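You operate a simulated robot arm through the tools that you are given. There is no shell and no other tool.

Carry out the task below with a simulated two-armed robot. There is one attempt and no reset: what you move stays moved.

JOB
Pick up the wheel chock from the top of the steel platform with one hand, pass it to the other hand and put it on the shelf under the pipe table. Take the yellow tub and put it on the small shelf of the storage rack. Put the blue tub from the ledge of the hopper desk on the blue plastic sheet. The order is free. Set down upright: wheel chock, yellow tub, blue tub.
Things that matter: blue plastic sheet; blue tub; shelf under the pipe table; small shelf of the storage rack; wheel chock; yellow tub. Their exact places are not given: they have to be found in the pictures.

Only the result counts: the job must be done as asked and must still hold three seconds after the hand-in. Knocking over, shifting, dropping, spilling or breaking anything else fails it. Flat cloth is picked up by pressing the open fingertips on it (5 to 10 N) and closing them slowly along it; thin cloth reads only 2 to 8 mm in the jaws.

ROBOT AND FRAMES
Two 6-joint arms with two-finger grippers on one trunk, on a base that moves. Base frame: it is fixed to the floor where the robot stands at the start and does not move with it; the origin is under the middle of the robot, x ahead of it, y to its left, z up. Lengths are in mm, angles in rad, forces in N, time in s.
The left shoulder is at the start at [70, 176, 1015], the right one opposite. With the tool pointing down near the work surface each hand reaches from about 180 to 520 mm from the robot's upright axis, wherever it stands, measured 20 degrees to its own side. Places, roughly: blue plastic sheet (27x20x1 cm) [700, -7700, 400]; blue tub (7x12x9 cm) [-1700, -4300, 800]; shelf under the pipe table (89x24 cm) [-2760, -280, 360]; small shelf of the storage rack [900, -8500, 500]; yellow tub (7x12x9 cm) [-1600, -4300, 800]. Payload 2.45 kg a hand.
Tool frame (each hand has its own): the origin (TCP) lies between the finger pads and is the grasp point; the fingertips stand 26 mm ahead of it; z points along the fingers, y is the line along which they close. The gripper opens to 96 mm; its body begins 69 mm behind the TCP.
Orientation is that of the tool frame in the base frame, as [roll, pitch, yaw] about the fixed x, y, z axes, in that order (R = Rz(yaw) Ry(pitch) Rx(roll)). With the fingers straight down and closing along the base's y, the tool's x points along the base's -x, its y along +y and its z along -z.

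CONTROLS
- The arms move only by the tool arm_command. It takes "left_increments", "right_increments" or both (then of equal length, played together; a hand with none holds still); each is one flat list of numbers, 7 for each row, row after row: the turn, a rotation vector about the base's x, y, z in units of 6 degrees (1.0 is 6 degrees), then the shift along the base's x, y, z in units of 25 mm (1.0 is 25 mm), then the finger opening in mm, from 0 to 96. In form: [rx, ry, rz, tx, ty, tz, claw, rx, ry, rz, tx, ty, tz, claw, ...]. A call has 1 to 20 rows; each row shifts and turns the commanded pose from where the row before left it. A call with a number of a shift or a turn outside -1 to 1 is refused whole. A row lasts 0.2 s, in which the tool goes at most 50 mm and 0.15 rad; a call with a longer step from one row to the next is refused whole, and so is a gripper value outside its range. A pose out of reach is approached as far as the arm can. The call stops where the force on the tool passes 40 N (or 10 N more than at its start, if that is more) or the arm is blocked; 0.2 s more then pass. The fingers move at their own pace (about 169.8 mm/s each) and stop on an object; they squeeze with about 35 N. The grip force told is the motor's: it shows also when the fingers shut on nothing. Time passes only in rows, and 0.2 s behind the last, so rows that do not move let the fingers close. The reply holds the time, the measured pose of the TCP, the force on the tool along the base axes, the opening and the grip force, in the units named above and with some noise, with the torque about the TCP (base axes, N m) and any sound that the robot's microphone picked up.
- Cameras (640 x 400 px; columns grow to the right, rows downward): "scene" is now at [103.1, -28.6, 1292.5]; the picture's right is [-0.33, -0.94, 0.00], its down [-0.84, 0.30, -0.45] and it looks along [0.42, -0.15, -0.89] (base axes); focal length 271 px, centre (320, 200). "left" rides on the left gripper at [82, -3, -98] in its tool frame; the picture's right is [0.04, 1.00, 0.00], its down [-0.73, 0.03, -0.68] and it looks along [-0.68, 0.03, 0.73] (tool axes); focal length 256 px, centre (320, 200). "right" rides on the right gripper at [82, 3, -98] in its tool frame; the picture's right is [-0.04, 1.00, 0.00], its down [-0.73, -0.03, -0.68] and it looks along [-0.68, -0.03, 0.73] (tool axes); focal length 256 px, centre (320, 200).
- capture(camera): a new picture of that camera. No time passes.
- slide_trunk(by): slides the trunk up (or, below 0, down) by that many mm; the arms and the scene camera ride with it, the base frame stays. It gives what a move gives, with no picture.
- drive_base(legs): drives the robot by 1 to 6 legs, each [ahead, left, turn to the left] in mm, mm and rad, along the robot's own axes; the way and the turn of a leg run together, so that a leg with both is an arc; at most 1500 mm and 3.142 rad a leg. The arms and the cameras ride along, it lands a little off, and it stops where it bumps. It gives what a move gives.
- aim_head(pan, tilt): turns the head with the scene camera to pan (to the left, within 1.501 rad either way) and tilt (down, from -0.506 to 1.204), counted from straight ahead of the robot. It gives what a move gives.
- probe_pixels(camera, pixels): there is no depth. For up to 12 entries [column, row, z] of the newest picture of that camera ("zoom" is the newest enlarged one), the place [x, y] in the base frame at which the ray of that pixel passes the height z, good to about 3 mm, but the place of the scene camera against the robot may be out by one fixed shift of up to 12 mm in any direction. No time passes.
- close_up(camera, box): a new picture of the part [left, top, right, bottom] of that camera's present view, enlarged. No time passes.
- finish_job(): hands the job in; it is judged then, once.

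Open the grippers and draw the arms clear of the work before you hand the job in, unless the task says otherwise.

The tools are called after "Request:" as name(argument=value, ...) on one line, values as JSON. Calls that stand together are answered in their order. arm_command: Moves the arms, as the interface text tells. Its arguments: {"type":"object","properties":{"left_increments":{"type":"array"},"right_increments":{"type":"array"}},"required":[]} The other tools are called the same way: slide_trunk (by) moves the trunk up or down; drive_base (legs) drives the base; aim_head (pan, tilt) turns the head that bears the scene camera; capture (camera) takes a picture; probe_pixels (camera, pixels) gives the place at which the rays of pixels pass given heights; close_up (camera, box) takes an enlarged picture of a part of a camera's view; finish_job () hands the job in.

At the start:

```text
t: 0.0
left_tcp_pos: [585.1, 166.8, 421.1]
left_tool_rot: [-3.14, 0.0, 3.141]
left_wrist_force: [0.1, -0.4, -0.2]
left_ft_torque: [-0.01, 0.0, 0.02]
left_grip_width: 95.9
left_gripper_force: 0.1
right_tcp_pos: [406.4, -226.6, 438.3]
right_tool_rot: [3.141, -0.001, -3.141]
right_wrist_force: [0.5, -0.2, -1.0]
right_ft_torque: [0.03, 0.01, -0.04]
right_grip_width: 95.7
right_gripper_force: 0.0
trunk travel left (down, up): [-500.0, 340.0]
robot x, y, heading: [-2.4, 2.3, 0.005]
head pan, tilt (commanded): [-0.339, 1.103]
```

scene: 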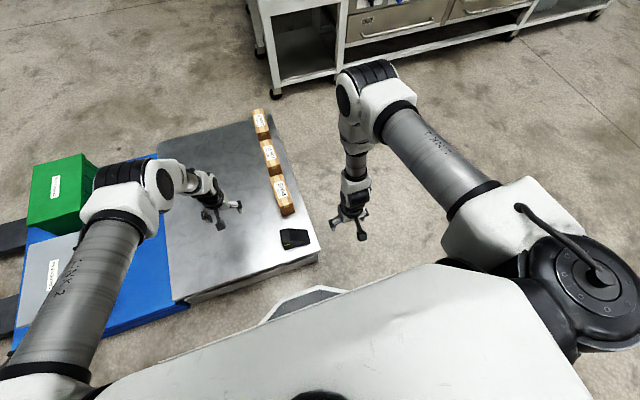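
right: 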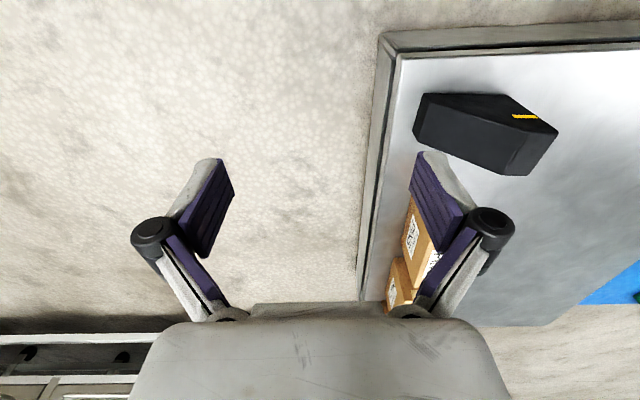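
left: 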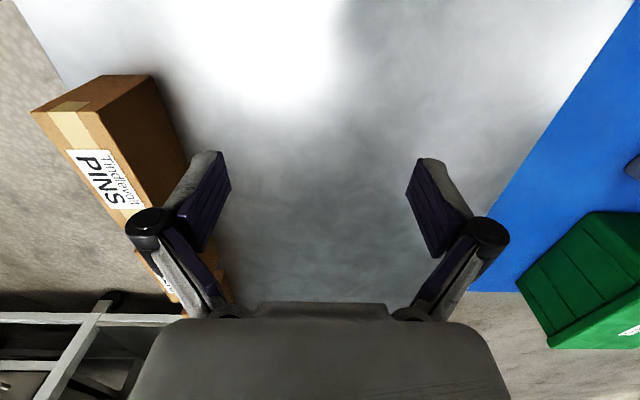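

The scene picture shows the black wheel chock near pixel (294, 238) on the steel platform, close to its near right corner. I'll take enlarged views of it to find its place and shape.

Request:
close_up(camera="scene", box=[240, 180, 360, 280])

Request:
close_up(camera="right", box=[360, 40, 600, 190])

Request:
probe_pixels(camera="scene", pixels=[[282, 246, 0], [282, 246, 200], [282, 246, 300], [308, 246, 200], [320, 248, 0], [320, 248, 200], [320, 248, 300]])

Request:
probe_pixels(camera="right", pixels=[[414, 133, 200], [414, 133, 250], [414, 133, 300], [525, 175, 200], [525, 175, 250], [525, 175, 300], [557, 133, 250], [425, 94, 250]])

```text
4.00 times, centred on (300, 230) of scene
```

zoom: 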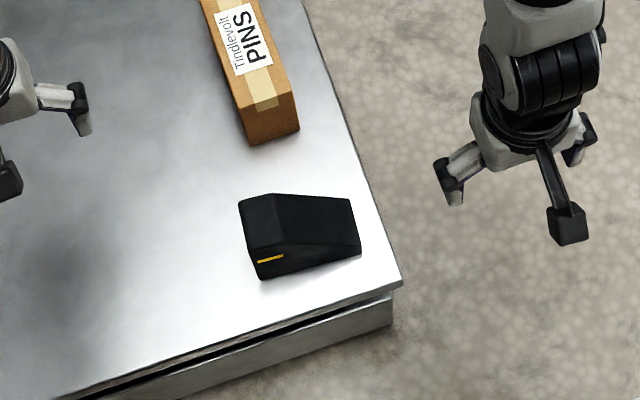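

```text
2.67 times, centred on (480, 115) of right
```

zoom: 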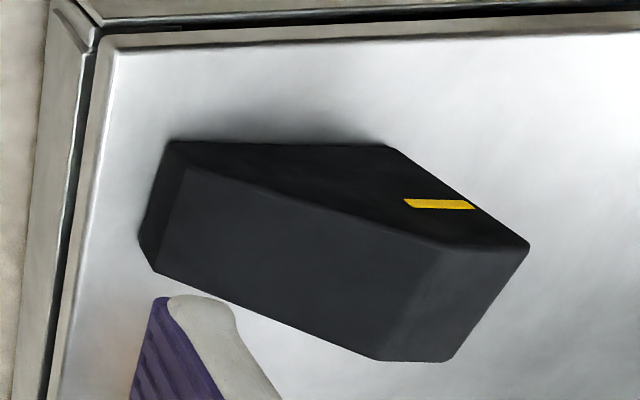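

```text
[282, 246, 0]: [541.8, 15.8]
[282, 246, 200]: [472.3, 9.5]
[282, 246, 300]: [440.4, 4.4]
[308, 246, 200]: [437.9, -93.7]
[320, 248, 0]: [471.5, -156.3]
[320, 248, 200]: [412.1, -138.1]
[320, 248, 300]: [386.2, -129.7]
```

```text
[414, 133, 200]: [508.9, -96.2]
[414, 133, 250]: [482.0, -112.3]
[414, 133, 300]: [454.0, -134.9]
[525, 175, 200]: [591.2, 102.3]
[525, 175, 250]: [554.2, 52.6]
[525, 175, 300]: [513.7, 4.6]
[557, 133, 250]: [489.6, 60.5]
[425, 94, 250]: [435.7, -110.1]
```

The chock is a wedge with its tall end to +y and the yellow mark on the side facing me. I'll compare rays from both cameras on the plate corner and the wedge corners to get the height of the plate.

Request:
probe_pixels(camera="scene", pixels=[[320.5, 250.75, 150], [320.5, 250.75, 200], [320.5, 250.75, 250], [320.5, 250.75, 300], [305, 250, 200], [305, 250, 250], [305, 250, 300], [330, 243.5, 250], [330, 243.5, 300], [302, 242, 250], [302, 242, 300]])

Request:
probe_pixels(camera="right", pixels=[[400, 58, 150], [400, 58, 200], [400, 58, 250], [400, 58, 300], [425, 93, 200], [425, 93, 250], [425, 93, 300], [506, 95, 200], [506, 95, 250], [506, 95, 300]])

```text
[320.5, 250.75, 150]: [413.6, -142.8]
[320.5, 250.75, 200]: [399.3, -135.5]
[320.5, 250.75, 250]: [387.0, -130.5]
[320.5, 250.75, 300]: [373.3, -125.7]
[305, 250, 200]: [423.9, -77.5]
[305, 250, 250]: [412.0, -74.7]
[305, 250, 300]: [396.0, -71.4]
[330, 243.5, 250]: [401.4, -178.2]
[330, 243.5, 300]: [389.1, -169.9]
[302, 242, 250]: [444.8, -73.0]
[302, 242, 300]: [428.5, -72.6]
```

```text
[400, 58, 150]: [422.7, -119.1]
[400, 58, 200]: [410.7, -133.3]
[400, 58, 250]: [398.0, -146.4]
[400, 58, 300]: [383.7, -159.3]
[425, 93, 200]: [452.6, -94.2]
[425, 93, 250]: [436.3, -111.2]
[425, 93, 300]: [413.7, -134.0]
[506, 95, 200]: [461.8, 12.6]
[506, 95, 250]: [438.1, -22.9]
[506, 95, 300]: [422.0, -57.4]
```

At a plate height of about 205 mm both cameras roughly agree. The wedge's near bottom edge runs from about (451,-96) to (460,9), and it is about 55 mm wide along x. I'll turn the right hand by -90° about z and bring it over the chock at the present height.

Request:
arm_command(right_increments=[0, 0, -1, 0.19, 0.4, 0, 96, 0, 0, -1, 0.19, 0.4, 0, 96, 0, 0, -1, 0.19, 0.4, 0, 96, 0, 0, -1, 0.19, 0.4, 0, 96, 0, 0, -1, 0.19, 0.4, 0, 96, 0, 0, -1, 0.19, 0.4, 0, 96, 0, 0, -1, 0.19, 0.4, 0, 96, 0, 0, -1, 0.19, 0.4, 0, 96, 0, 0, -1, 0.19, 0.4, 0, 96, 0, 0, -1, 0.19, 0.4, 0, 96, 0, 0, -1, 0.19, 0.4, 0, 96, 0, 0, -1, 0.19, 0.4, 0, 96, 0, 0, -1, 0.19, 0.4, 0, 96, 0, 0, -1, 0.19, 0.4, 0, 96, 0, 0, -1, 0.19, 0.4, 0, 96, 0, 0, 0, 0, 0, 0, 96])

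Request:
capture(camera="right")

Request:
capture(camera="scene")

```text
t: 3.4
left_tcp_pos: [584.9, 166.8, 421.1]
left_tool_rot: [-3.141, 0.001, -3.141]
left_wrist_force: [0.2, -0.4, -0.2]
left_ft_torque: [0.03, 0.02, 0.01]
left_grip_width: 95.8
left_gripper_force: 0.1
right_tcp_pos: [474.6, -84.9, 439.2]
right_tool_rot: [3.14, 0.004, 1.642]
right_wrist_force: [0.7, 0.2, -0.2]
right_ft_torque: [-0.02, 0.0, -0.04]
right_grip_width: 96.2
right_gripper_force: 0.0
right hand out of reach, approached as far as the arm can: row 11
trunk travel left (down, up): [-500.0, 340.0]
robot x, y, heading: [-2.2, 2.0, -0.001]
head pan, tilt (commanded): [-0.339, 1.103]
```

```text
taken
```

right: 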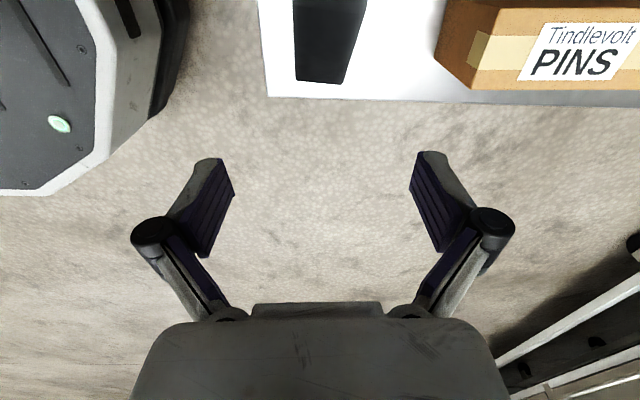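

```text
taken
```

scene: 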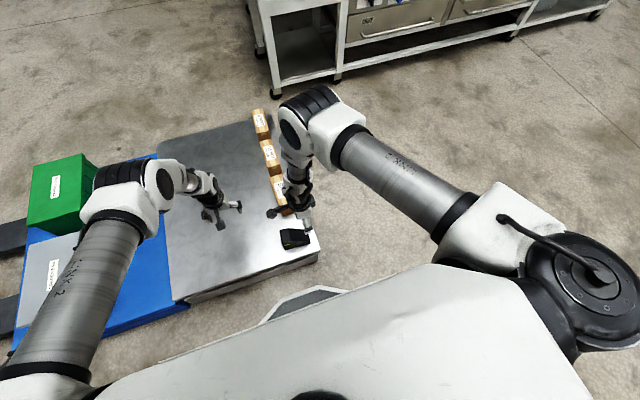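

The right hand stopped about 4° short of the -90° turn, at the limit of its reach. The chock's long axis seems tilted by about -5°, so a turn of about +85° from the start suits it better; I'll turn the other way.

Request:
arm_command(right_increments=[0, 0, 1, 0, -0.1, 0, 96, 0, 0, 1, 0, -0.1, 0, 96, 0, 0, 1, 0, -0.1, 0, 96, 0, 0, 1, 0, -0.1, 0, 96, 0, 0, 1, 0, -0.1, 0, 96, 0, 0, 1, 0, -0.1, 0, 96, 0, 0, 1, 0, -0.1, 0, 96, 0, 0, 1, 0, -0.1, 0, 96, 0, 0, 1, 0, -0.1, 0, 96, 0, 0, 1, 0, -0.1, 0, 96, 0, 0, 1, 0, -0.1, 0, 96, 0, 0, 1, 0, -0.1, 0, 96, 0, 0, 1, 0, -0.1, 0, 96, 0, 0, 1, 0, -0.1, 0, 96, 0, 0, 1, 0, 0, 0, 96, 0, 0, 1, 0, 0, 0, 96, 0, 0, 1, 0, 0, 0, 96, 0, 0, 1, 0, 0, 0, 96, 0, 0, 1, 0, 0, 0, 96, 0, 0, 1, 0, 0, 0, 96])

Request:
arm_command(right_increments=[0, 0, 1, 0, 0, 0, 96, 0, 0, 1, 0, 0, 0, 96, 0, 0, 1, 0, 0, 0, 96, 0, 0, 1, 0, 0, 0, 96, 0, 0, 1, 0, 0, 0, 96, 0, 0, 1, 0, 0, 0, 96, 0, 0, 1, 0, 0, 0, 96, 0, 0, 1, 0, 0, 0, 96, 0, 0, 0.5, 0, 0, 0, 96, 0, 0, 0, 0, 0, 0, 96])

Request:
capture(camera="right")

```text
t: 7.6
left_tcp_pos: [585.1, 166.1, 421.7]
left_tool_rot: [-3.14, 0.0, 3.141]
left_wrist_force: [0.3, 0.6, -0.3]
left_ft_torque: [-0.02, 0.02, -0.02]
left_grip_width: 95.9
left_gripper_force: 0.0
right_tcp_pos: [474.5, -119.4, 438.1]
right_tool_rot: [-3.136, 0.007, -2.543]
right_wrist_force: [-0.1, -0.6, 1.2]
right_ft_torque: [-0.01, 0.0, 0.01]
right_grip_width: 96.0
right_gripper_force: 0.0
trunk travel left (down, up): [-500.0, 340.0]
robot x, y, heading: [-0.9, -0.3, 0.001]
head pan, tilt (commanded): [-0.339, 1.103]
```

```text
t: 9.8
left_tcp_pos: [584.9, 168.1, 421.3]
left_tool_rot: [-3.141, 0.001, 3.141]
left_wrist_force: [-0.4, -0.4, -0.2]
left_ft_torque: [0.0, -0.02, -0.01]
left_grip_width: 95.9
left_gripper_force: 0.0
right_tcp_pos: [456.6, -117.7, 438.7]
right_tool_rot: [-3.134, 0.006, -1.651]
right_wrist_force: [0.5, -0.2, -0.8]
right_ft_torque: [-0.01, 0.02, 0.01]
right_grip_width: 96.0
right_gripper_force: 0.0
right hand out of reach, approached as far as the arm can: row 2, 5, 7
trunk travel left (down, up): [-500.0, 340.0]
robot x, y, heading: [0.2, -1.2, 0.001]
head pan, tilt (commanded): [-0.339, 1.103]
```

```text
taken
```

right: 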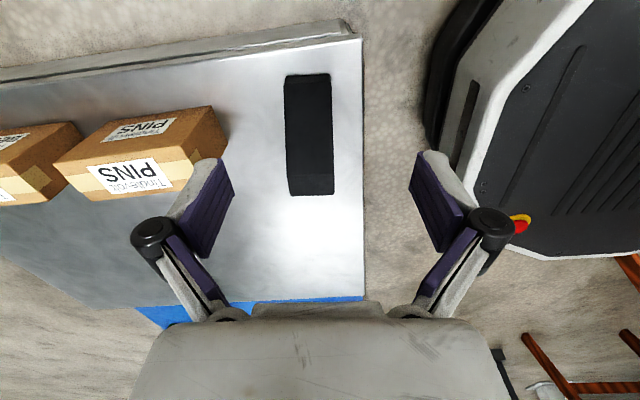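

The chock is now well aligned with the jaws (pixels (285..335, 75..195)), but the arm is at the end of its reach in x at 457. I'll slide the trunk down 100 mm (fingertips then stay above 290 mm) to gain reach.

Request:
slide_trunk(by=-100)

Request:
arm_command(right_increments=[0, 0, 0, 0.5, 0.5, 0.5, 96, 0, 0, 0, 0.5, 0.5, 0.5, 96, 0, 0, 0, 0, 0, 0, 96])

Request:
capture(camera="right")

```text
t: 11.1
left_tcp_pos: [584.6, 166.3, 322.1]
left_tool_rot: [3.14, 0.0, 3.141]
left_wrist_force: [-0.1, -0.3, 0.9]
left_ft_torque: [-0.06, 0.0, -0.01]
left_grip_width: 95.8
left_gripper_force: 0.0
right_tcp_pos: [457.1, -117.8, 337.5]
right_tool_rot: [-3.134, 0.007, -1.652]
right_wrist_force: [-0.4, -0.3, 0.6]
right_ft_torque: [-0.03, 0.0, 0.0]
right_grip_width: 96.2
right_gripper_force: 0.1
trunk travel left (down, up): [-400.0, 440.0]
robot x, y, heading: [-0.9, -1.7, -0.001]
head pan, tilt (commanded): [-0.339, 1.103]
```

```text
t: 11.9
left_tcp_pos: [584.4, 167.4, 320.8]
left_tool_rot: [-3.141, 0.0, -3.141]
left_wrist_force: [-0.7, 0.1, 0.6]
left_ft_torque: [0.01, -0.03, -0.04]
left_grip_width: 95.9
left_gripper_force: 0.1
right_tcp_pos: [456.7, -101.7, 362.8]
right_tool_rot: [-3.128, 0.01, -1.653]
right_wrist_force: [-0.2, 0.5, 0.0]
right_ft_torque: [-0.01, 0.02, 0.05]
right_grip_width: 96.1
right_gripper_force: 0.1
right hand out of reach, approached as far as the arm can: row 1, 2
trunk travel left (down, up): [-400.0, 440.0]
robot x, y, heading: [0.2, -0.9, 0.0]
head pan, tilt (commanded): [-0.339, 1.103]
```

```text
taken
```

right: 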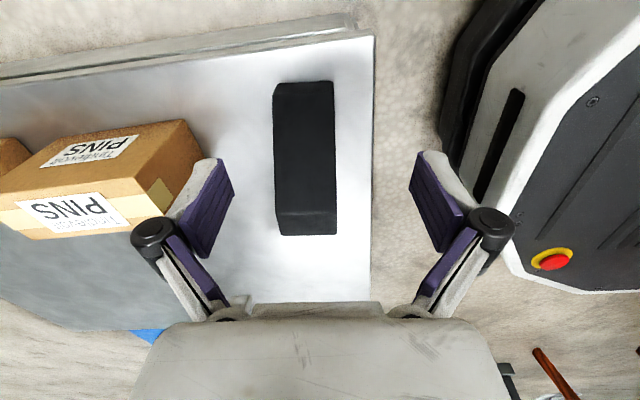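

The reach in x is still at its limit, so I'll raise both hands by 200 mm and slide the trunk further down, which brings the shoulders nearer to the working height.

Request:
arm_command(left_increments=[0, 0, 0, 0, 0.3, 1, 96, 0, 0, 0, 0, 0.3, 1, 96, 0, 0, 0, 0, 0.3, 1, 96, 0, 0, 0, 0, 0.3, 1, 96, 0, 0, 0, 0, 0.3, 1, 96, 0, 0, 0, 0, 0.3, 1, 96, 0, 0, 0, 0, 0.3, 1, 96, 0, 0, 0, 0, 0.3, 1, 96], right_increments=[0, 0, 0, 0, 0, 1, 96, 0, 0, 0, 0, 0, 1, 96, 0, 0, 0, 0, 0, 1, 96, 0, 0, 0, 0, 0, 1, 96, 0, 0, 0, 0, 0, 1, 96, 0, 0, 0, 0, 0, 1, 96, 0, 0, 0, 0, 0, 1, 96, 0, 0, 0, 0, 0, 1, 96])

Request:
slide_trunk(by=-200)

Request:
arm_command(right_increments=[0, 0, 0, 0.5, 0, 0, 96, 0, 0, 0, 0.5, 0, 0, 96, 0, 0, 0, 0, 0, 0, 96])

Request:
capture(camera="right")

```text
t: 13.7
left_tcp_pos: [584.0, 226.3, 522.2]
left_tool_rot: [3.141, 0.003, 3.14]
left_wrist_force: [-0.3, 0.1, 0.1]
left_ft_torque: [-0.03, 0.02, 0.01]
left_grip_width: 96.2
left_gripper_force: 0.0
right_tcp_pos: [470.5, -128.2, 555.3]
right_tool_rot: [-3.138, 0.008, -1.657]
right_wrist_force: [-0.4, 0.2, 1.0]
right_ft_torque: [0.01, 0.0, -0.01]
right_grip_width: 96.0
right_gripper_force: 0.0
right hand out of reach, approached as far as the arm can: row 3, 4, 5, 6, 7, 8
trunk travel left (down, up): [-400.0, 440.0]
robot x, y, heading: [-0.8, -0.2, 0.001]
head pan, tilt (commanded): [-0.339, 1.103]
```

```text
t: 15.9
left_tcp_pos: [584.9, 225.7, 323.1]
left_tool_rot: [3.14, -0.001, -3.141]
left_wrist_force: [-0.1, 0.2, 0.8]
left_ft_torque: [-0.01, -0.03, 0.01]
left_grip_width: 95.8
left_gripper_force: 0.1
right_tcp_pos: [472.0, -130.8, 355.6]
right_tool_rot: [-3.136, 0.008, -1.652]
right_wrist_force: [-0.1, -0.2, 0.6]
right_ft_torque: [0.03, -0.01, -0.02]
right_grip_width: 96.2
right_gripper_force: 0.1
trunk travel left (down, up): [-200.0, 640.0]
robot x, y, heading: [-1.7, -1.7, 0.002]
head pan, tilt (commanded): [-0.339, 1.103]
```

```text
t: 16.7
left_tcp_pos: [585.2, 226.8, 322.5]
left_tool_rot: [3.141, 0.0, -3.14]
left_wrist_force: [-0.1, 0.2, 0.2]
left_ft_torque: [0.03, -0.02, -0.02]
left_grip_width: 96.0
left_gripper_force: 0.0
right_tcp_pos: [498.0, -128.2, 357.1]
right_tool_rot: [-3.135, 0.007, -1.652]
right_wrist_force: [0.5, -0.3, -0.1]
right_ft_torque: [-0.01, 0.0, 0.01]
right_grip_width: 96.2
right_gripper_force: 0.1
trunk travel left (down, up): [-200.0, 640.0]
robot x, y, heading: [0.2, -2.2, -0.002]
head pan, tilt (commanded): [-0.339, 1.103]
```

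```text
taken
```

right: 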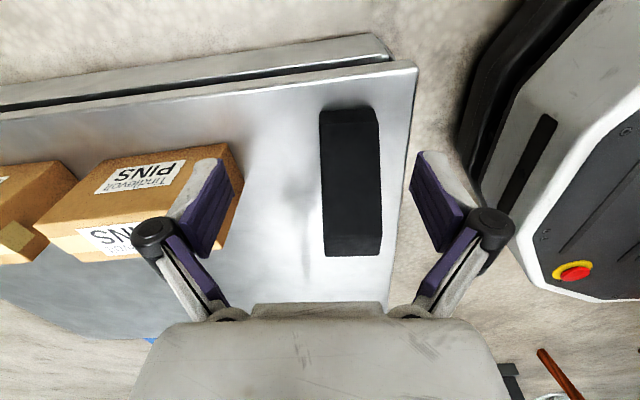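

Now the hand reaches x = 498. I'll take an enlarged view of the chock from this camera to measure it.

Request:
close_up(camera="right", box=[230, 40, 470, 190])

Request:
close_up(camera="right", box=[230, 140, 470, 290])

```text
2.67 times, centred on (350, 115) of right
```

zoom: 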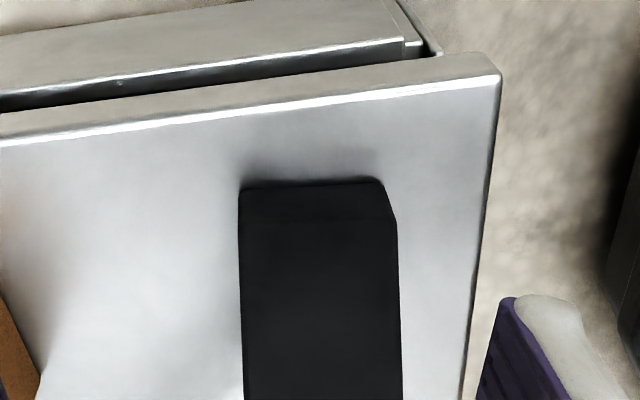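

```text
2.67 times, centred on (350, 215) of right
```

zoom: 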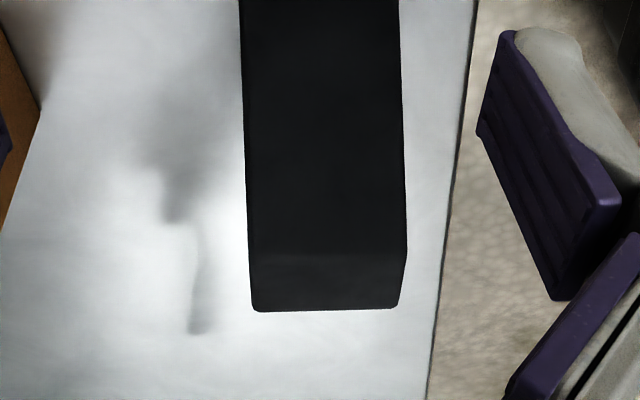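

I'll probe the plate corner (416,67) and the wedge corners from this view to fix the plate height against the first picture.

Request:
probe_pixels(camera="right", pixels=[[416.4, 67, 180], [416.4, 67, 200], [416.4, 67, 220], [416.4, 67, 240], [320, 110, 200], [372.5, 107.5, 200], [320, 110, 220], [372.5, 107.5, 220], [378.9, 122.5, 230], [324.5, 256.2, 265], [378.9, 255, 265]])

```text
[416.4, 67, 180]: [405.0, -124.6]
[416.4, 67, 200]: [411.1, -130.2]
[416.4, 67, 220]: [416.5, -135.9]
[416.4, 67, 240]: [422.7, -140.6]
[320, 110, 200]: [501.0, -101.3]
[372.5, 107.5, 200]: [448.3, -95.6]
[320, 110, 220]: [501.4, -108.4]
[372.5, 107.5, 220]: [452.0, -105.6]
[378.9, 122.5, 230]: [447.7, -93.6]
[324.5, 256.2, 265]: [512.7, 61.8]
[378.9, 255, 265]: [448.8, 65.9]
```

The two views agree on a plate height of about 200 mm. The chock is about 53 mm wide, 110 mm long and about 98 mm tall at its +y end, with its long axis tilted about -6°. I'll check where the nearest PINS box ends and where the slope breaks before going down.

Request:
probe_pixels(camera="right", pixels=[[350, 234.5, 298], [324.5, 256.2, 298], [378.9, 255, 298], [240, 165, 260], [228, 145, 260], [222, 250, 200], [200, 262, 200], [245, 190, 230]])

Request:
probe_pixels(camera="scene", pixels=[[294.5, 211, 200], [282.5, 216, 200]])

Request:
capture(camera="scene")

```text
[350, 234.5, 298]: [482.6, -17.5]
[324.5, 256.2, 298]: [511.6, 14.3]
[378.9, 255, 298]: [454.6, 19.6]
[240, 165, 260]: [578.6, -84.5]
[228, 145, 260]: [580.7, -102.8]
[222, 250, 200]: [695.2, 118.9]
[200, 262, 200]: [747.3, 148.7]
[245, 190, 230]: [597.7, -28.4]
```

```text
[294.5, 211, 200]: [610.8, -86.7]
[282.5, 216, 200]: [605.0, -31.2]
```

```text
taken
```

scene: 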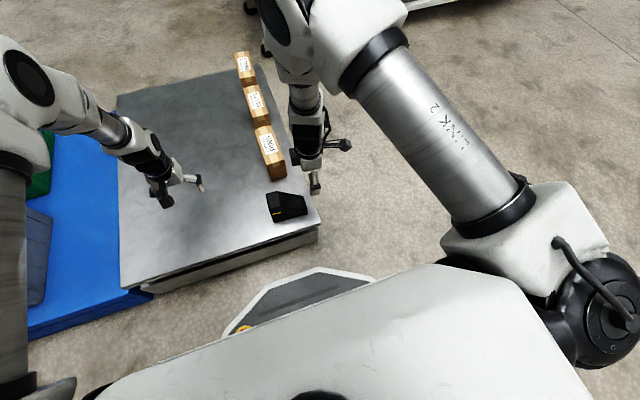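

The nearest box face is at about x = 610, leaving room for the fingers. I'll move over the grasp point (480, -50), keeping the fingertips above the chock's 298 mm top.

Request:
arm_command(right_increments=[0, 0, -0.06, -0.183, 0.78, 0, 96, 0, 0, -0.06, -0.183, 0.78, 0, 96, 0, 0, -0.06, -0.183, 0.78, 0, 96, 0, 0, -0.06, -0.183, 0.78, 0, 96, 0, 0, 0, 0, 0, 0, 96])

Request:
capture(camera="right")

Request:
close_up(camera="scene", box=[220, 120, 380, 220])

```text
t: 17.9
left_tcp_pos: [584.1, 226.3, 321.4]
left_tool_rot: [-3.141, 0.001, 3.14]
left_wrist_force: [-0.3, 0.1, 0.0]
left_ft_torque: [0.02, 0.01, 0.02]
left_grip_width: 95.8
left_gripper_force: 0.1
right_tcp_pos: [508.7, -108.1, 344.3]
right_tool_rot: [-3.138, 0.012, -1.679]
right_wrist_force: [0.4, -0.2, -1.1]
right_ft_torque: [-0.02, -0.01, 0.01]
right_grip_width: 96.0
right_gripper_force: 0.0
right hand out of reach, approached as far as the arm can: row 1, 2, 3, 4
trunk travel left (down, up): [-200.0, 640.0]
robot x, y, heading: [-1.1, -0.4, 0.001]
head pan, tilt (commanded): [-0.339, 1.103]
```

```text
taken
```

right: 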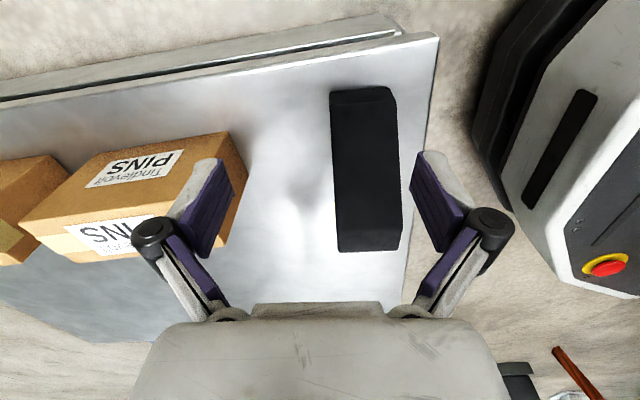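

```text
4.00 times, centred on (300, 170) of scene
```

zoom: 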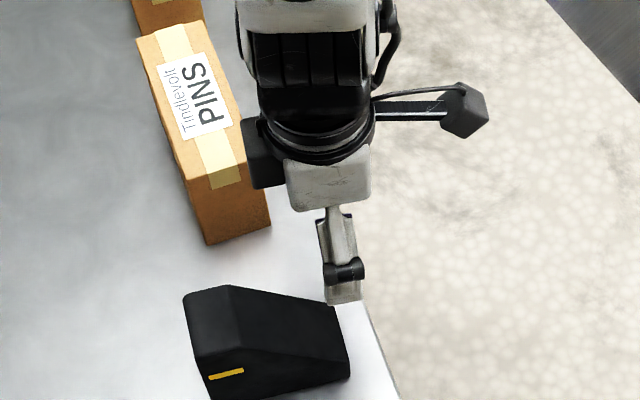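

With this turn the right hand runs out of reach before it gets over the chock: it landed at (509,-108) instead of (480,-50). Facing the chock along its long axis from the platform's right side would suit the hand's neutral turn, so I'll raise the trunk and look at the room on the right first.

Request:
slide_trunk(by=300)

Request:
aim_head(pan=-0.9, tilt=0.6)

Request:
capture(camera="scene")

```text
t: 20.9
left_tcp_pos: [584.5, 225.9, 622.0]
left_tool_rot: [3.141, 0.002, -3.141]
left_wrist_force: [0.0, 0.3, 0.4]
left_ft_torque: [-0.03, -0.01, -0.01]
left_grip_width: 96.1
left_gripper_force: 0.1
right_tcp_pos: [508.7, -108.2, 644.3]
right_tool_rot: [-3.138, 0.011, -1.68]
right_wrist_force: [-0.2, -0.2, -0.3]
right_ft_torque: [0.01, 0.04, 0.0]
right_grip_width: 96.0
right_gripper_force: 0.1
trunk travel left (down, up): [-500.0, 340.0]
robot x, y, heading: [-1.9, 2.3, -0.004]
head pan, tilt (commanded): [-0.339, 1.103]
```

```text
t: 21.9
left_tcp_pos: [584.3, 225.5, 622.2]
left_tool_rot: [3.141, 0.001, 3.141]
left_wrist_force: [0.1, -0.4, -0.2]
left_ft_torque: [0.0, -0.01, 0.02]
left_grip_width: 96.1
left_gripper_force: 0.1
right_tcp_pos: [508.6, -107.3, 644.9]
right_tool_rot: [-3.14, 0.011, -1.679]
right_wrist_force: [0.0, -0.4, 0.0]
right_ft_torque: [0.03, 0.01, 0.0]
right_grip_width: 96.2
right_gripper_force: 0.1
trunk travel left (down, up): [-500.0, 340.0]
robot x, y, heading: [1.3, 2.3, -0.001]
head pan, tilt (commanded): [-0.901, 0.6]
```

```text
taken
```

scene: 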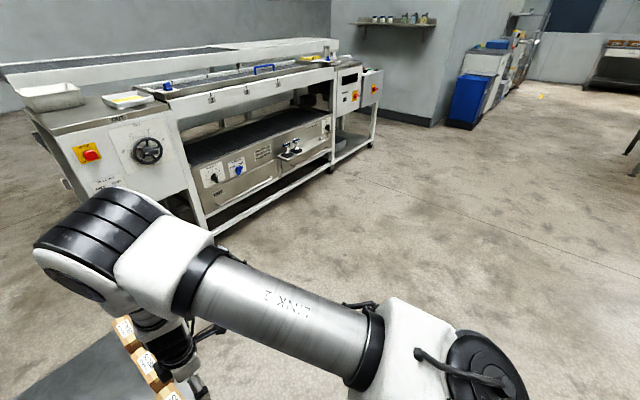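

There is open floor to the right; the nearest furniture is the conveyor bench with its leg at about pixel (213,238). I'll probe the floor there to keep clear of it.

Request:
probe_pixels(camera="scene", pixels=[[213, 238, 0], [370, 145, 0], [330, 170, 0], [430, 125, 0], [180, 215, 500], [60, 180, 800], [140, 380, 200]])

Request:
aim_head(pan=-1.5, tilt=0.5)

Request:
capture(camera="scene")

```text
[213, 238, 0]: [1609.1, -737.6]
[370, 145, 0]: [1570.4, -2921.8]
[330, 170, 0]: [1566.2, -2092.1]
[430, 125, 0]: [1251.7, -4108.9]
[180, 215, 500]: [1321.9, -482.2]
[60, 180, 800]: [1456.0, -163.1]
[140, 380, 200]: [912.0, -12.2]
```

```text
t: 22.9
left_tcp_pos: [584.9, 225.4, 621.8]
left_tool_rot: [3.141, 0.0, -3.141]
left_wrist_force: [-1.0, 0.3, 0.4]
left_ft_torque: [-0.04, 0.01, -0.03]
left_grip_width: 95.9
left_gripper_force: 0.1
right_tcp_pos: [508.9, -108.7, 645.0]
right_tool_rot: [-3.137, 0.01, -1.678]
right_wrist_force: [0.8, 0.3, -0.3]
right_ft_torque: [0.02, -0.01, 0.0]
right_grip_width: 95.9
right_gripper_force: 0.1
trunk travel left (down, up): [-500.0, 340.0]
robot x, y, heading: [-2.9, -1.9, 0.003]
head pan, tilt (commanded): [-1.499, 0.499]
```

```text
taken
```

scene: 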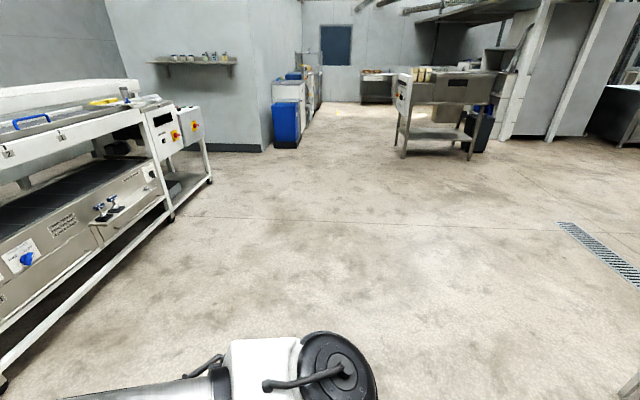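

The floor to the right is open. I'll turn the right hand back to neutral and draw both hands in before driving.

Request:
arm_command(left_increments=[0, 0, 0, -0.5, 0, 0, 96, 0, 0, 0, -0.5, 0, 0, 96, 0, 0, 0, -0.5, 0, 0, 96, 0, 0, 0, -0.5, 0, 0, 96, 0, 0, 0, -0.5, 0, 0, 96, 0, 0, 0, -0.5, 0, 0, 96, 0, 0, 0, -0.5, 0, 0, 96, 0, 0, 0, -0.5, 0, 0, 96, 0, 0, 0, -0.5, 0, 0, 96, 0, 0, 0, -0.5, 0, 0, 96, 0, 0, 0, -0.5, 0, 0, 96, 0, 0, 0, -0.5, 0, 0, 96, 0, 0, 0, -0.5, 0, 0, 96, 0, 0, 0, -0.5, 0, 0, 96], right_increments=[0, 0, -0.998, -0.3, -0.25, 0, 96, 0, 0, -0.998, -0.3, -0.25, 0, 96, 0, 0, -0.998, -0.3, -0.25, 0, 96, 0, 0, -0.998, -0.3, -0.25, 0, 96, 0, 0, -0.998, -0.3, -0.25, 0, 96, 0, 0, -0.998, -0.3, -0.25, 0, 96, 0, 0, -0.998, -0.3, -0.25, 0, 96, 0, 0, -0.998, -0.3, -0.25, 0, 96, 0, 0, -0.998, -0.3, -0.25, 0, 96, 0, 0, -0.998, -0.3, -0.25, 0, 96, 0, 0, -0.998, -0.3, -0.25, 0, 96, 0, 0, -0.998, -0.3, -0.25, 0, 96, 0, 0, -0.998, -0.3, -0.25, 0, 96, 0, 0, -0.998, -0.3, -0.25, 0, 96])

```text
t: 25.9
left_tcp_pos: [429.0, 223.6, 622.0]
left_tool_rot: [3.141, 0.002, -3.141]
left_wrist_force: [0.0, 0.9, 0.3]
left_ft_torque: [0.01, 0.0, -0.02]
left_grip_width: 96.2
left_gripper_force: 0.1
left hand out of reach, approached as far as the arm can: row 11, 12, 13
right_tcp_pos: [404.1, -195.9, 643.6]
right_tool_rot: [-3.138, 0.01, -3.142]
right_wrist_force: [0.6, -0.2, 0.6]
right_ft_torque: [-0.04, -0.03, -0.05]
right_grip_width: 96.1
right_gripper_force: 0.1
trunk travel left (down, up): [-500.0, 340.0]
robot x, y, heading: [0.9, 0.6, -0.002]
head pan, tilt (commanded): [-1.499, 0.499]
```

Hands are drawn in. I'll drive to the platform's right side: 600 right, 300 ahead, then turn left 1.466 rad so that I face along the chock's long axis, and look from there.

Request:
drive_base(legs=[[0, -620, 0], [300, 0, 0], [0, 0, 1.466]])

Request:
aim_head(pan=-0.2, tilt=0.95)

Request:
capture(camera="scene")

Request:
capture(camera="right")

```text
t: 34.6
left_tcp_pos: [127.0, -168.8, 621.2]
left_tool_rot: [3.141, 0.0, -1.684]
left_wrist_force: [0.3, -0.9, -0.1]
left_ft_torque: [0.01, 0.02, -0.02]
left_grip_width: 95.9
left_gripper_force: 0.0
right_tcp_pos: [539.2, -243.5, 644.9]
right_tool_rot: [-3.137, 0.01, -1.686]
right_wrist_force: [0.3, -0.3, -0.3]
right_ft_torque: [-0.02, 0.01, 0.03]
right_grip_width: 96.3
right_gripper_force: 0.1
trunk travel left (down, up): [-500.0, 340.0]
robot x, y, heading: [298.8, -623.7, 1.458]
head pan, tilt (commanded): [-1.499, 0.499]
```

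```text
t: 36.0
left_tcp_pos: [126.9, -169.3, 621.7]
left_tool_rot: [3.141, 0.0, -1.685]
left_wrist_force: [-0.1, 0.6, -0.9]
left_ft_torque: [-0.01, 0.0, -0.01]
left_grip_width: 96.1
left_gripper_force: 0.1
right_tcp_pos: [538.7, -241.1, 645.0]
right_tool_rot: [-3.137, 0.011, -1.685]
right_wrist_force: [-0.3, 0.1, -0.4]
right_ft_torque: [0.01, 0.03, 0.01]
right_grip_width: 95.9
right_gripper_force: 0.1
trunk travel left (down, up): [-500.0, 340.0]
robot x, y, heading: [299.8, -627.5, 1.462]
head pan, tilt (commanded): [-0.201, 0.949]
```

```text
taken
```

scene: 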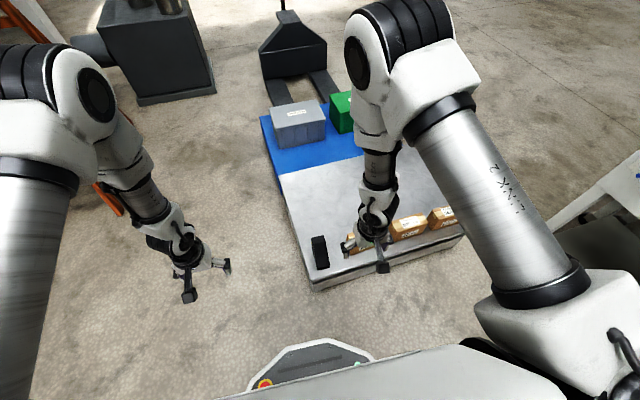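

```text
taken
```

right: 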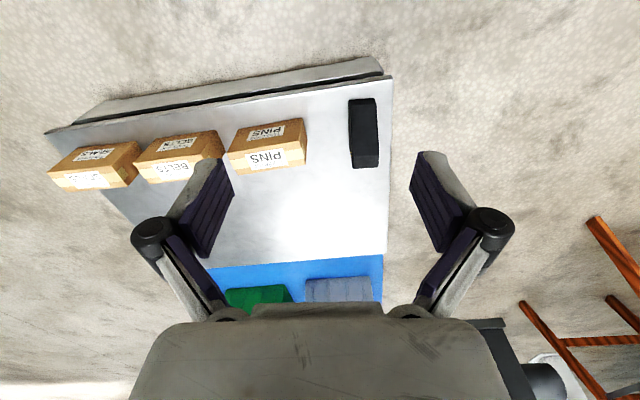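

The chock is in view at about pixel (320,253) with free floor ahead of me. I'll drive 150 mm ahead to bring it into comfortable reach.

Request:
drive_base(legs=[[150, 0, 0]])

Request:
slide_trunk(by=-200)

Request:
capture(camera="right")

Request:
capture(camera="scene")

```text
t: 37.4
left_tcp_pos: [143.1, -17.7, 620.2]
left_tool_rot: [-3.142, -0.001, -1.684]
left_wrist_force: [-0.1, -0.1, -0.3]
left_ft_torque: [-0.02, 0.0, 0.0]
left_grip_width: 96.0
left_gripper_force: 0.1
right_tcp_pos: [556.4, -91.6, 643.4]
right_tool_rot: [-3.137, 0.009, -1.685]
right_wrist_force: [0.1, 0.1, 0.5]
right_ft_torque: [-0.01, 0.0, -0.02]
right_grip_width: 95.9
right_gripper_force: 0.0
trunk travel left (down, up): [-500.0, 340.0]
robot x, y, heading: [314.9, -473.6, 1.46]
head pan, tilt (commanded): [-0.201, 0.949]
```

```text
t: 39.6
left_tcp_pos: [143.2, -16.9, 420.7]
left_tool_rot: [-3.141, -0.001, -1.684]
left_wrist_force: [-0.7, 0.2, 0.6]
left_ft_torque: [-0.01, 0.01, -0.02]
left_grip_width: 96.2
left_gripper_force: 0.2
right_tcp_pos: [556.2, -92.4, 445.1]
right_tool_rot: [-3.138, 0.011, -1.683]
right_wrist_force: [-0.1, 0.1, 0.4]
right_ft_torque: [0.0, 0.02, 0.0]
right_grip_width: 96.1
right_gripper_force: 0.1
trunk travel left (down, up): [-300.0, 540.0]
robot x, y, heading: [312.5, -472.6, 1.458]
head pan, tilt (commanded): [-0.201, 0.949]
```

```text
taken
```

right: 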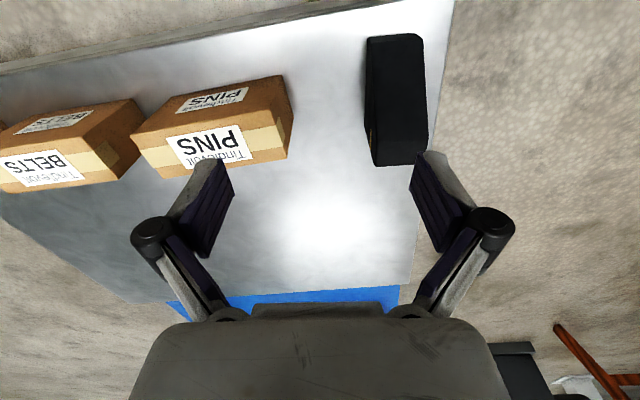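

```text
taken
```

scene: 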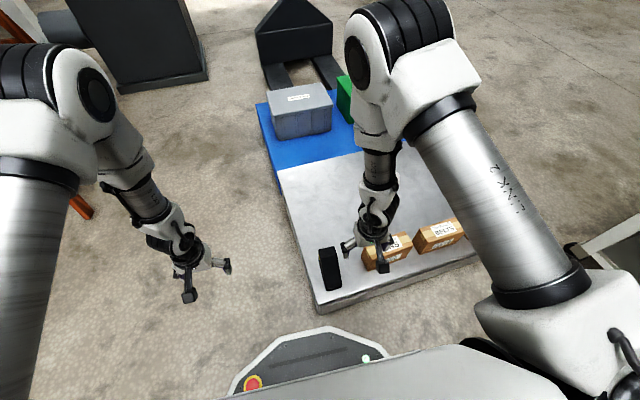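

The jaws are already parallel to the chock. I'll move the right hand over the grasp point (480,-50), down to z about 365, still above the chock top.

Request:
arm_command(right_increments=[0, 0, 0, -0.76, 0.42, -0.4, 96, 0, 0, 0, -0.76, 0.42, -0.6, 96, 0, 0, 0, -0.76, 0.42, -1, 96, 0, 0, 0, -0.76, 0.42, -1, 96, 0, 0, 0, 0, 0, 0, 96])

Request:
capture(camera="right")

Request:
close_up(camera="scene", box=[260, 200, 420, 300])

```text
t: 40.8
left_tcp_pos: [143.8, -19.7, 421.8]
left_tool_rot: [-3.141, -0.001, -1.684]
left_wrist_force: [0.2, 0.1, -0.3]
left_ft_torque: [0.03, 0.01, -0.02]
left_grip_width: 96.0
left_gripper_force: 0.0
right_tcp_pos: [490.6, -47.3, 366.4]
right_tool_rot: [-3.14, 0.009, -1.683]
right_wrist_force: [-0.9, -0.1, 0.0]
right_ft_torque: [0.02, 0.01, 0.01]
right_grip_width: 96.1
right_gripper_force: 0.1
right hand out of reach, approached as far as the arm can: row 4
trunk travel left (down, up): [-300.0, 540.0]
robot x, y, heading: [318.8, -473.7, 1.452]
head pan, tilt (commanded): [-0.201, 0.949]
```

```text
taken
```

right: 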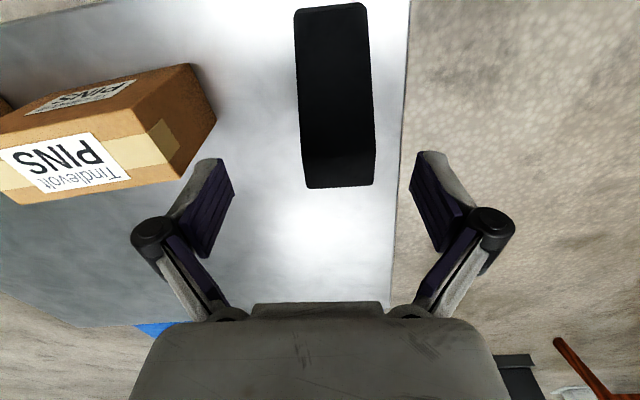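

```text
4.00 times, centred on (340, 250) of scene
```

zoom: 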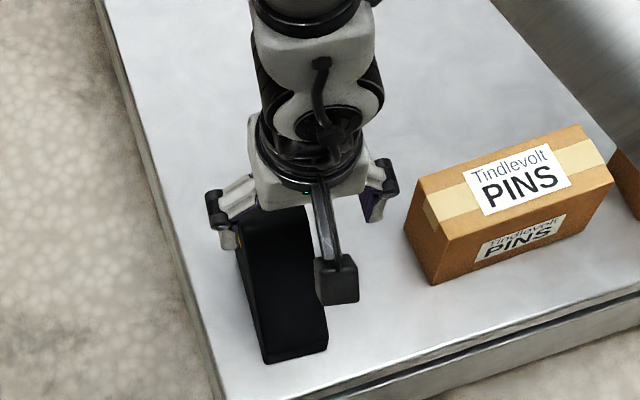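

The right hand can't go further inward toward my midline (it stopped at x = 491 instead of 480). I'll drive 80 mm to my left so the chock lies more to the right hand's own side; its fingertips are at about 340 mm, above everything there.

Request:
drive_base(legs=[[0, 85, 0]])

```text
t: 41.9
left_tcp_pos: [58.2, -9.9, 421.1]
left_tool_rot: [-3.141, -0.002, -1.682]
left_wrist_force: [0.1, -0.9, -0.7]
left_ft_torque: [-0.03, 0.01, 0.01]
left_grip_width: 96.1
left_gripper_force: 0.1
right_tcp_pos: [405.2, -38.1, 367.5]
right_tool_rot: [-3.136, 0.012, -1.683]
right_wrist_force: [0.8, 0.0, 0.6]
right_ft_torque: [-0.01, -0.03, -0.01]
right_grip_width: 95.9
right_gripper_force: 0.1
trunk travel left (down, up): [-300.0, 540.0]
robot x, y, heading: [232.9, -462.6, 1.452]
head pan, tilt (commanded): [-0.201, 0.949]
```

Now I'll move the hand from (405,-38) to above the grasp point (480,-50) and look again.

Request:
arm_command(right_increments=[0, 0, 0, 0.6, -0.12, 0, 96, 0, 0, 0, 0.8, -0.12, 0, 96, 0, 0, 0, 0.8, -0.12, 0, 96, 0, 0, 0, 0.79, -0.12, 0, 96, 0, 0, 0, 0, 0, 0, 96])

Request:
capture(camera="right")

Request:
close_up(camera="scene", box=[300, 200, 460, 300])

```text
t: 43.1
left_tcp_pos: [59.2, -9.3, 420.9]
left_tool_rot: [-3.142, 0.0, -1.683]
left_wrist_force: [-0.9, -0.3, -0.2]
left_ft_torque: [0.01, -0.03, 0.04]
left_grip_width: 96.1
left_gripper_force: 0.1
right_tcp_pos: [481.7, -50.6, 367.8]
right_tool_rot: [-3.139, 0.009, -1.683]
right_wrist_force: [0.1, -0.4, 0.1]
right_ft_torque: [0.0, 0.0, 0.04]
right_grip_width: 96.3
right_gripper_force: 0.0
trunk travel left (down, up): [-300.0, 540.0]
robot x, y, heading: [231.6, -463.9, 1.46]
head pan, tilt (commanded): [-0.201, 0.949]
```

```text
taken
```

right: 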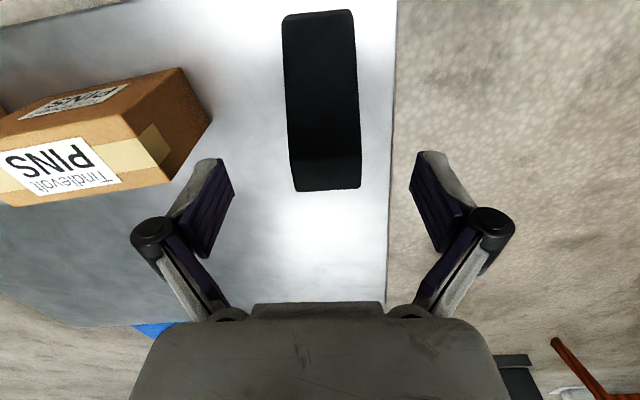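

```text
4.00 times, centred on (380, 250) of scene
```

zoom: 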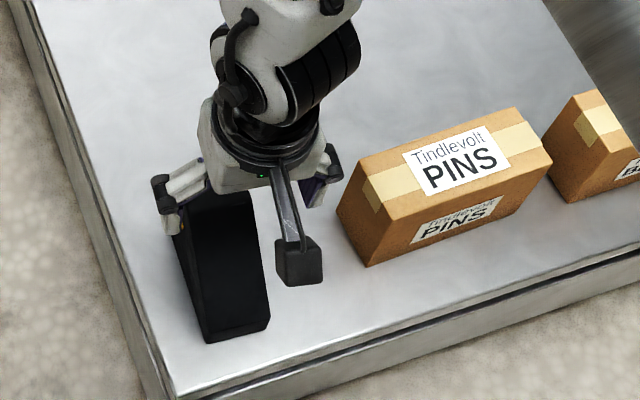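

The chock (columns 283–360) is centred between the pads (230 and 412). I'll verify the top edge place and the end positions by probing before lowering.

Request:
probe_pixels(camera="right", pixels=[[294, 190, 298], [361, 187, 298], [282, 16, 230], [354, 12, 230], [290, 150, 298], [360, 150, 298]])

Request:
arm_command(right_increments=[0, 0, 0, 0, 0, -0.8, 96, 0, 0, 0, 0, 0, -0.8, 96, 0, 0, 0, 0, 0, -0.8, 96, 0, 0, 0, 0, 0, -0.8, 96, 0, 0, 0, 0, 0, 0, 96])

Request:
capture(camera="right")

Request:
close_up(camera="scene", box=[300, 200, 460, 300])

```text
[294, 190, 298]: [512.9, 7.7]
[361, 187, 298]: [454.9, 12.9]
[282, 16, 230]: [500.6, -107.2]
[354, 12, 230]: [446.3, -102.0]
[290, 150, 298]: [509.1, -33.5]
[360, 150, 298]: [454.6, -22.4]
```

```text
t: 44.3
left_tcp_pos: [59.1, -9.4, 421.7]
left_tool_rot: [-3.139, 0.0, -1.684]
left_wrist_force: [-0.5, -0.1, -0.5]
left_ft_torque: [0.01, -0.02, 0.01]
left_grip_width: 96.0
left_gripper_force: 0.0
right_tcp_pos: [475.2, -35.0, 294.1]
right_tool_rot: [3.132, 0.002, -1.684]
right_wrist_force: [0.6, 0.4, 0.3]
right_ft_torque: [0.0, 0.01, -0.01]
right_grip_width: 96.1
right_gripper_force: 0.1
right hand out of reach, approached as far as the arm can: row 2, 3, 4
trunk travel left (down, up): [-300.0, 540.0]
robot x, y, heading: [233.5, -463.7, 1.455]
head pan, tilt (commanded): [-0.201, 0.949]
```

```text
taken
```

right: 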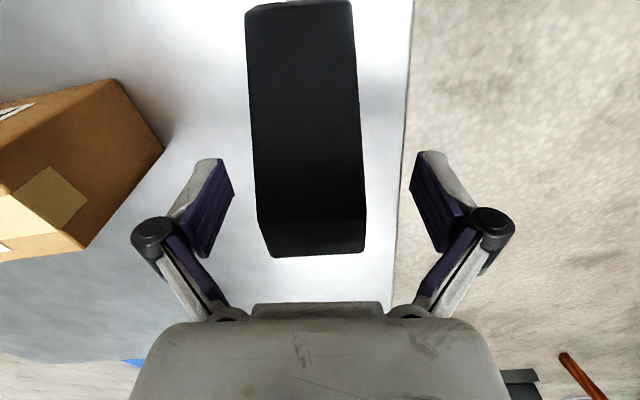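

```text
4.00 times, centred on (380, 250) of scene
```

zoom: 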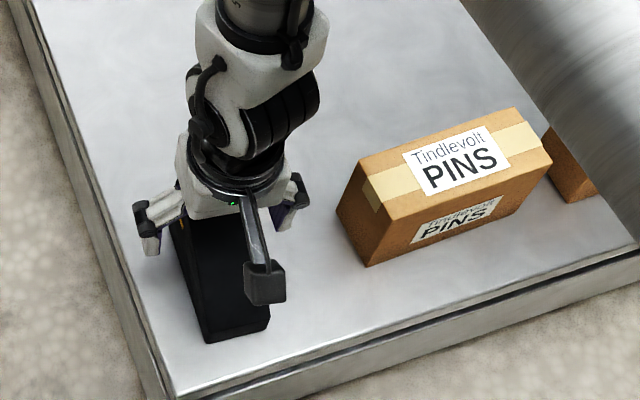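

Going down with the arm alone drifted the hand forward to (475,-35,294), a limit of its reach. I'll go back up to the earlier pose and use the trunk for the vertical travel instead.

Request:
arm_command(right_increments=[0, 0, 0, 0, 0, 0.8, 96, 0, 0, 0, 0, 0, 0.8, 96, 0, 0, 0, 0, 0, 0.8, 96, 0, 0, 0, 0, 0, 0.8, 96, 0, 0, 0, 0, 0, 0, 96])

```text
t: 45.5
left_tcp_pos: [58.2, -8.1, 421.5]
left_tool_rot: [-3.141, 0.001, -1.683]
left_wrist_force: [-0.5, -0.8, 0.2]
left_ft_torque: [-0.04, 0.0, -0.01]
left_grip_width: 95.8
left_gripper_force: 0.1
right_tcp_pos: [475.5, -33.6, 375.0]
right_tool_rot: [-3.139, 0.008, -1.684]
right_wrist_force: [0.0, 0.4, 0.7]
right_ft_torque: [0.01, 0.02, 0.01]
right_grip_width: 95.8
right_gripper_force: 0.1
trunk travel left (down, up): [-300.0, 540.0]
robot x, y, heading: [232.4, -461.1, 1.46]
head pan, tilt (commanded): [-0.201, 0.949]
```

Now at (475.5,-33.6,375); I'll correct to (480,-50) and check that the pose is reached.

Request:
arm_command(right_increments=[0, 0, 0, 0.08, -0.33, 0, 96, 0, 0, 0, 0.08, -0.33, 0, 96, 0, 0, 0, 0, 0, 0, 96])

Request:
slide_trunk(by=-60)

Request:
capture(camera="right")

Request:
close_up(camera="scene", box=[300, 180, 460, 280])

```text
t: 46.3
left_tcp_pos: [57.8, -9.3, 420.9]
left_tool_rot: [3.141, -0.001, -1.683]
left_wrist_force: [0.0, 0.9, -1.0]
left_ft_torque: [0.02, 0.0, -0.04]
left_grip_width: 95.8
left_gripper_force: 0.1
right_tcp_pos: [479.6, -49.8, 374.2]
right_tool_rot: [-3.141, 0.009, -1.683]
right_wrist_force: [-0.5, -0.3, -0.4]
right_ft_torque: [0.0, -0.01, -0.03]
right_grip_width: 95.8
right_gripper_force: 0.0
trunk travel left (down, up): [-300.0, 540.0]
robot x, y, heading: [232.7, -464.6, 1.46]
head pan, tilt (commanded): [-0.201, 0.949]
```

```text
t: 47.3
left_tcp_pos: [57.5, -10.0, 361.8]
left_tool_rot: [-3.141, 0.0, -1.682]
left_wrist_force: [0.3, 0.1, 0.4]
left_ft_torque: [-0.01, 0.0, -0.01]
left_grip_width: 96.0
left_gripper_force: 0.1
right_tcp_pos: [479.5, -51.5, 314.1]
right_tool_rot: [-3.14, 0.011, -1.685]
right_wrist_force: [0.1, 1.5, 1.1]
right_ft_torque: [-0.01, 0.01, 0.03]
right_grip_width: 96.0
right_gripper_force: 0.1
trunk travel left (down, up): [-240.0, 600.0]
robot x, y, heading: [229.6, -465.7, 1.458]
head pan, tilt (commanded): [-0.201, 0.949]
```

```text
taken
```

right: 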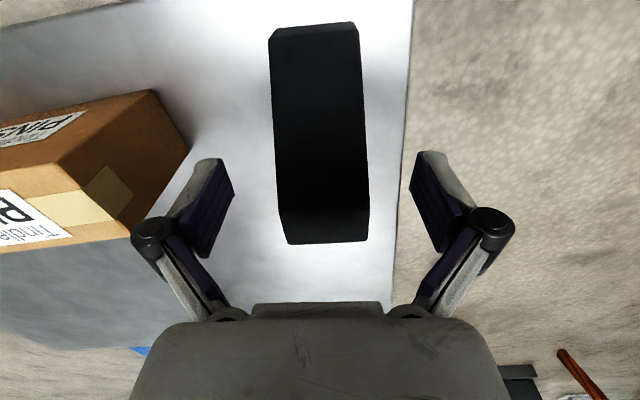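

```text
4.00 times, centred on (380, 230) of scene
```

zoom: 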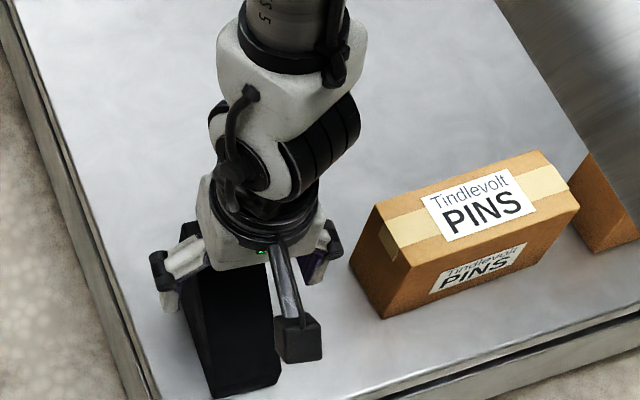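

The jaws straddle the chock line (270–368 between pads 230 and 412). I'll check the height estimate of the tall end once more from this lower view, because the palm must clear it.

Request:
probe_pixels(camera="right", pixels=[[325, 243, 280], [325, 243, 298], [325, 243, 310], [285, 212, 298], [367, 206, 298], [270, 38, 230], [359, 26, 230], [270, 38, 220], [359, 26, 220]])

```text
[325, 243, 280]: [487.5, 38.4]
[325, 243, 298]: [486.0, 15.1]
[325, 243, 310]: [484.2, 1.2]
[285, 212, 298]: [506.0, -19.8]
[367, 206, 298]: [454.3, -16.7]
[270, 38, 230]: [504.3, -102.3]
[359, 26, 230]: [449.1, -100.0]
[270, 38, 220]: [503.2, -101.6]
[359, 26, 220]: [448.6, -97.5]
```

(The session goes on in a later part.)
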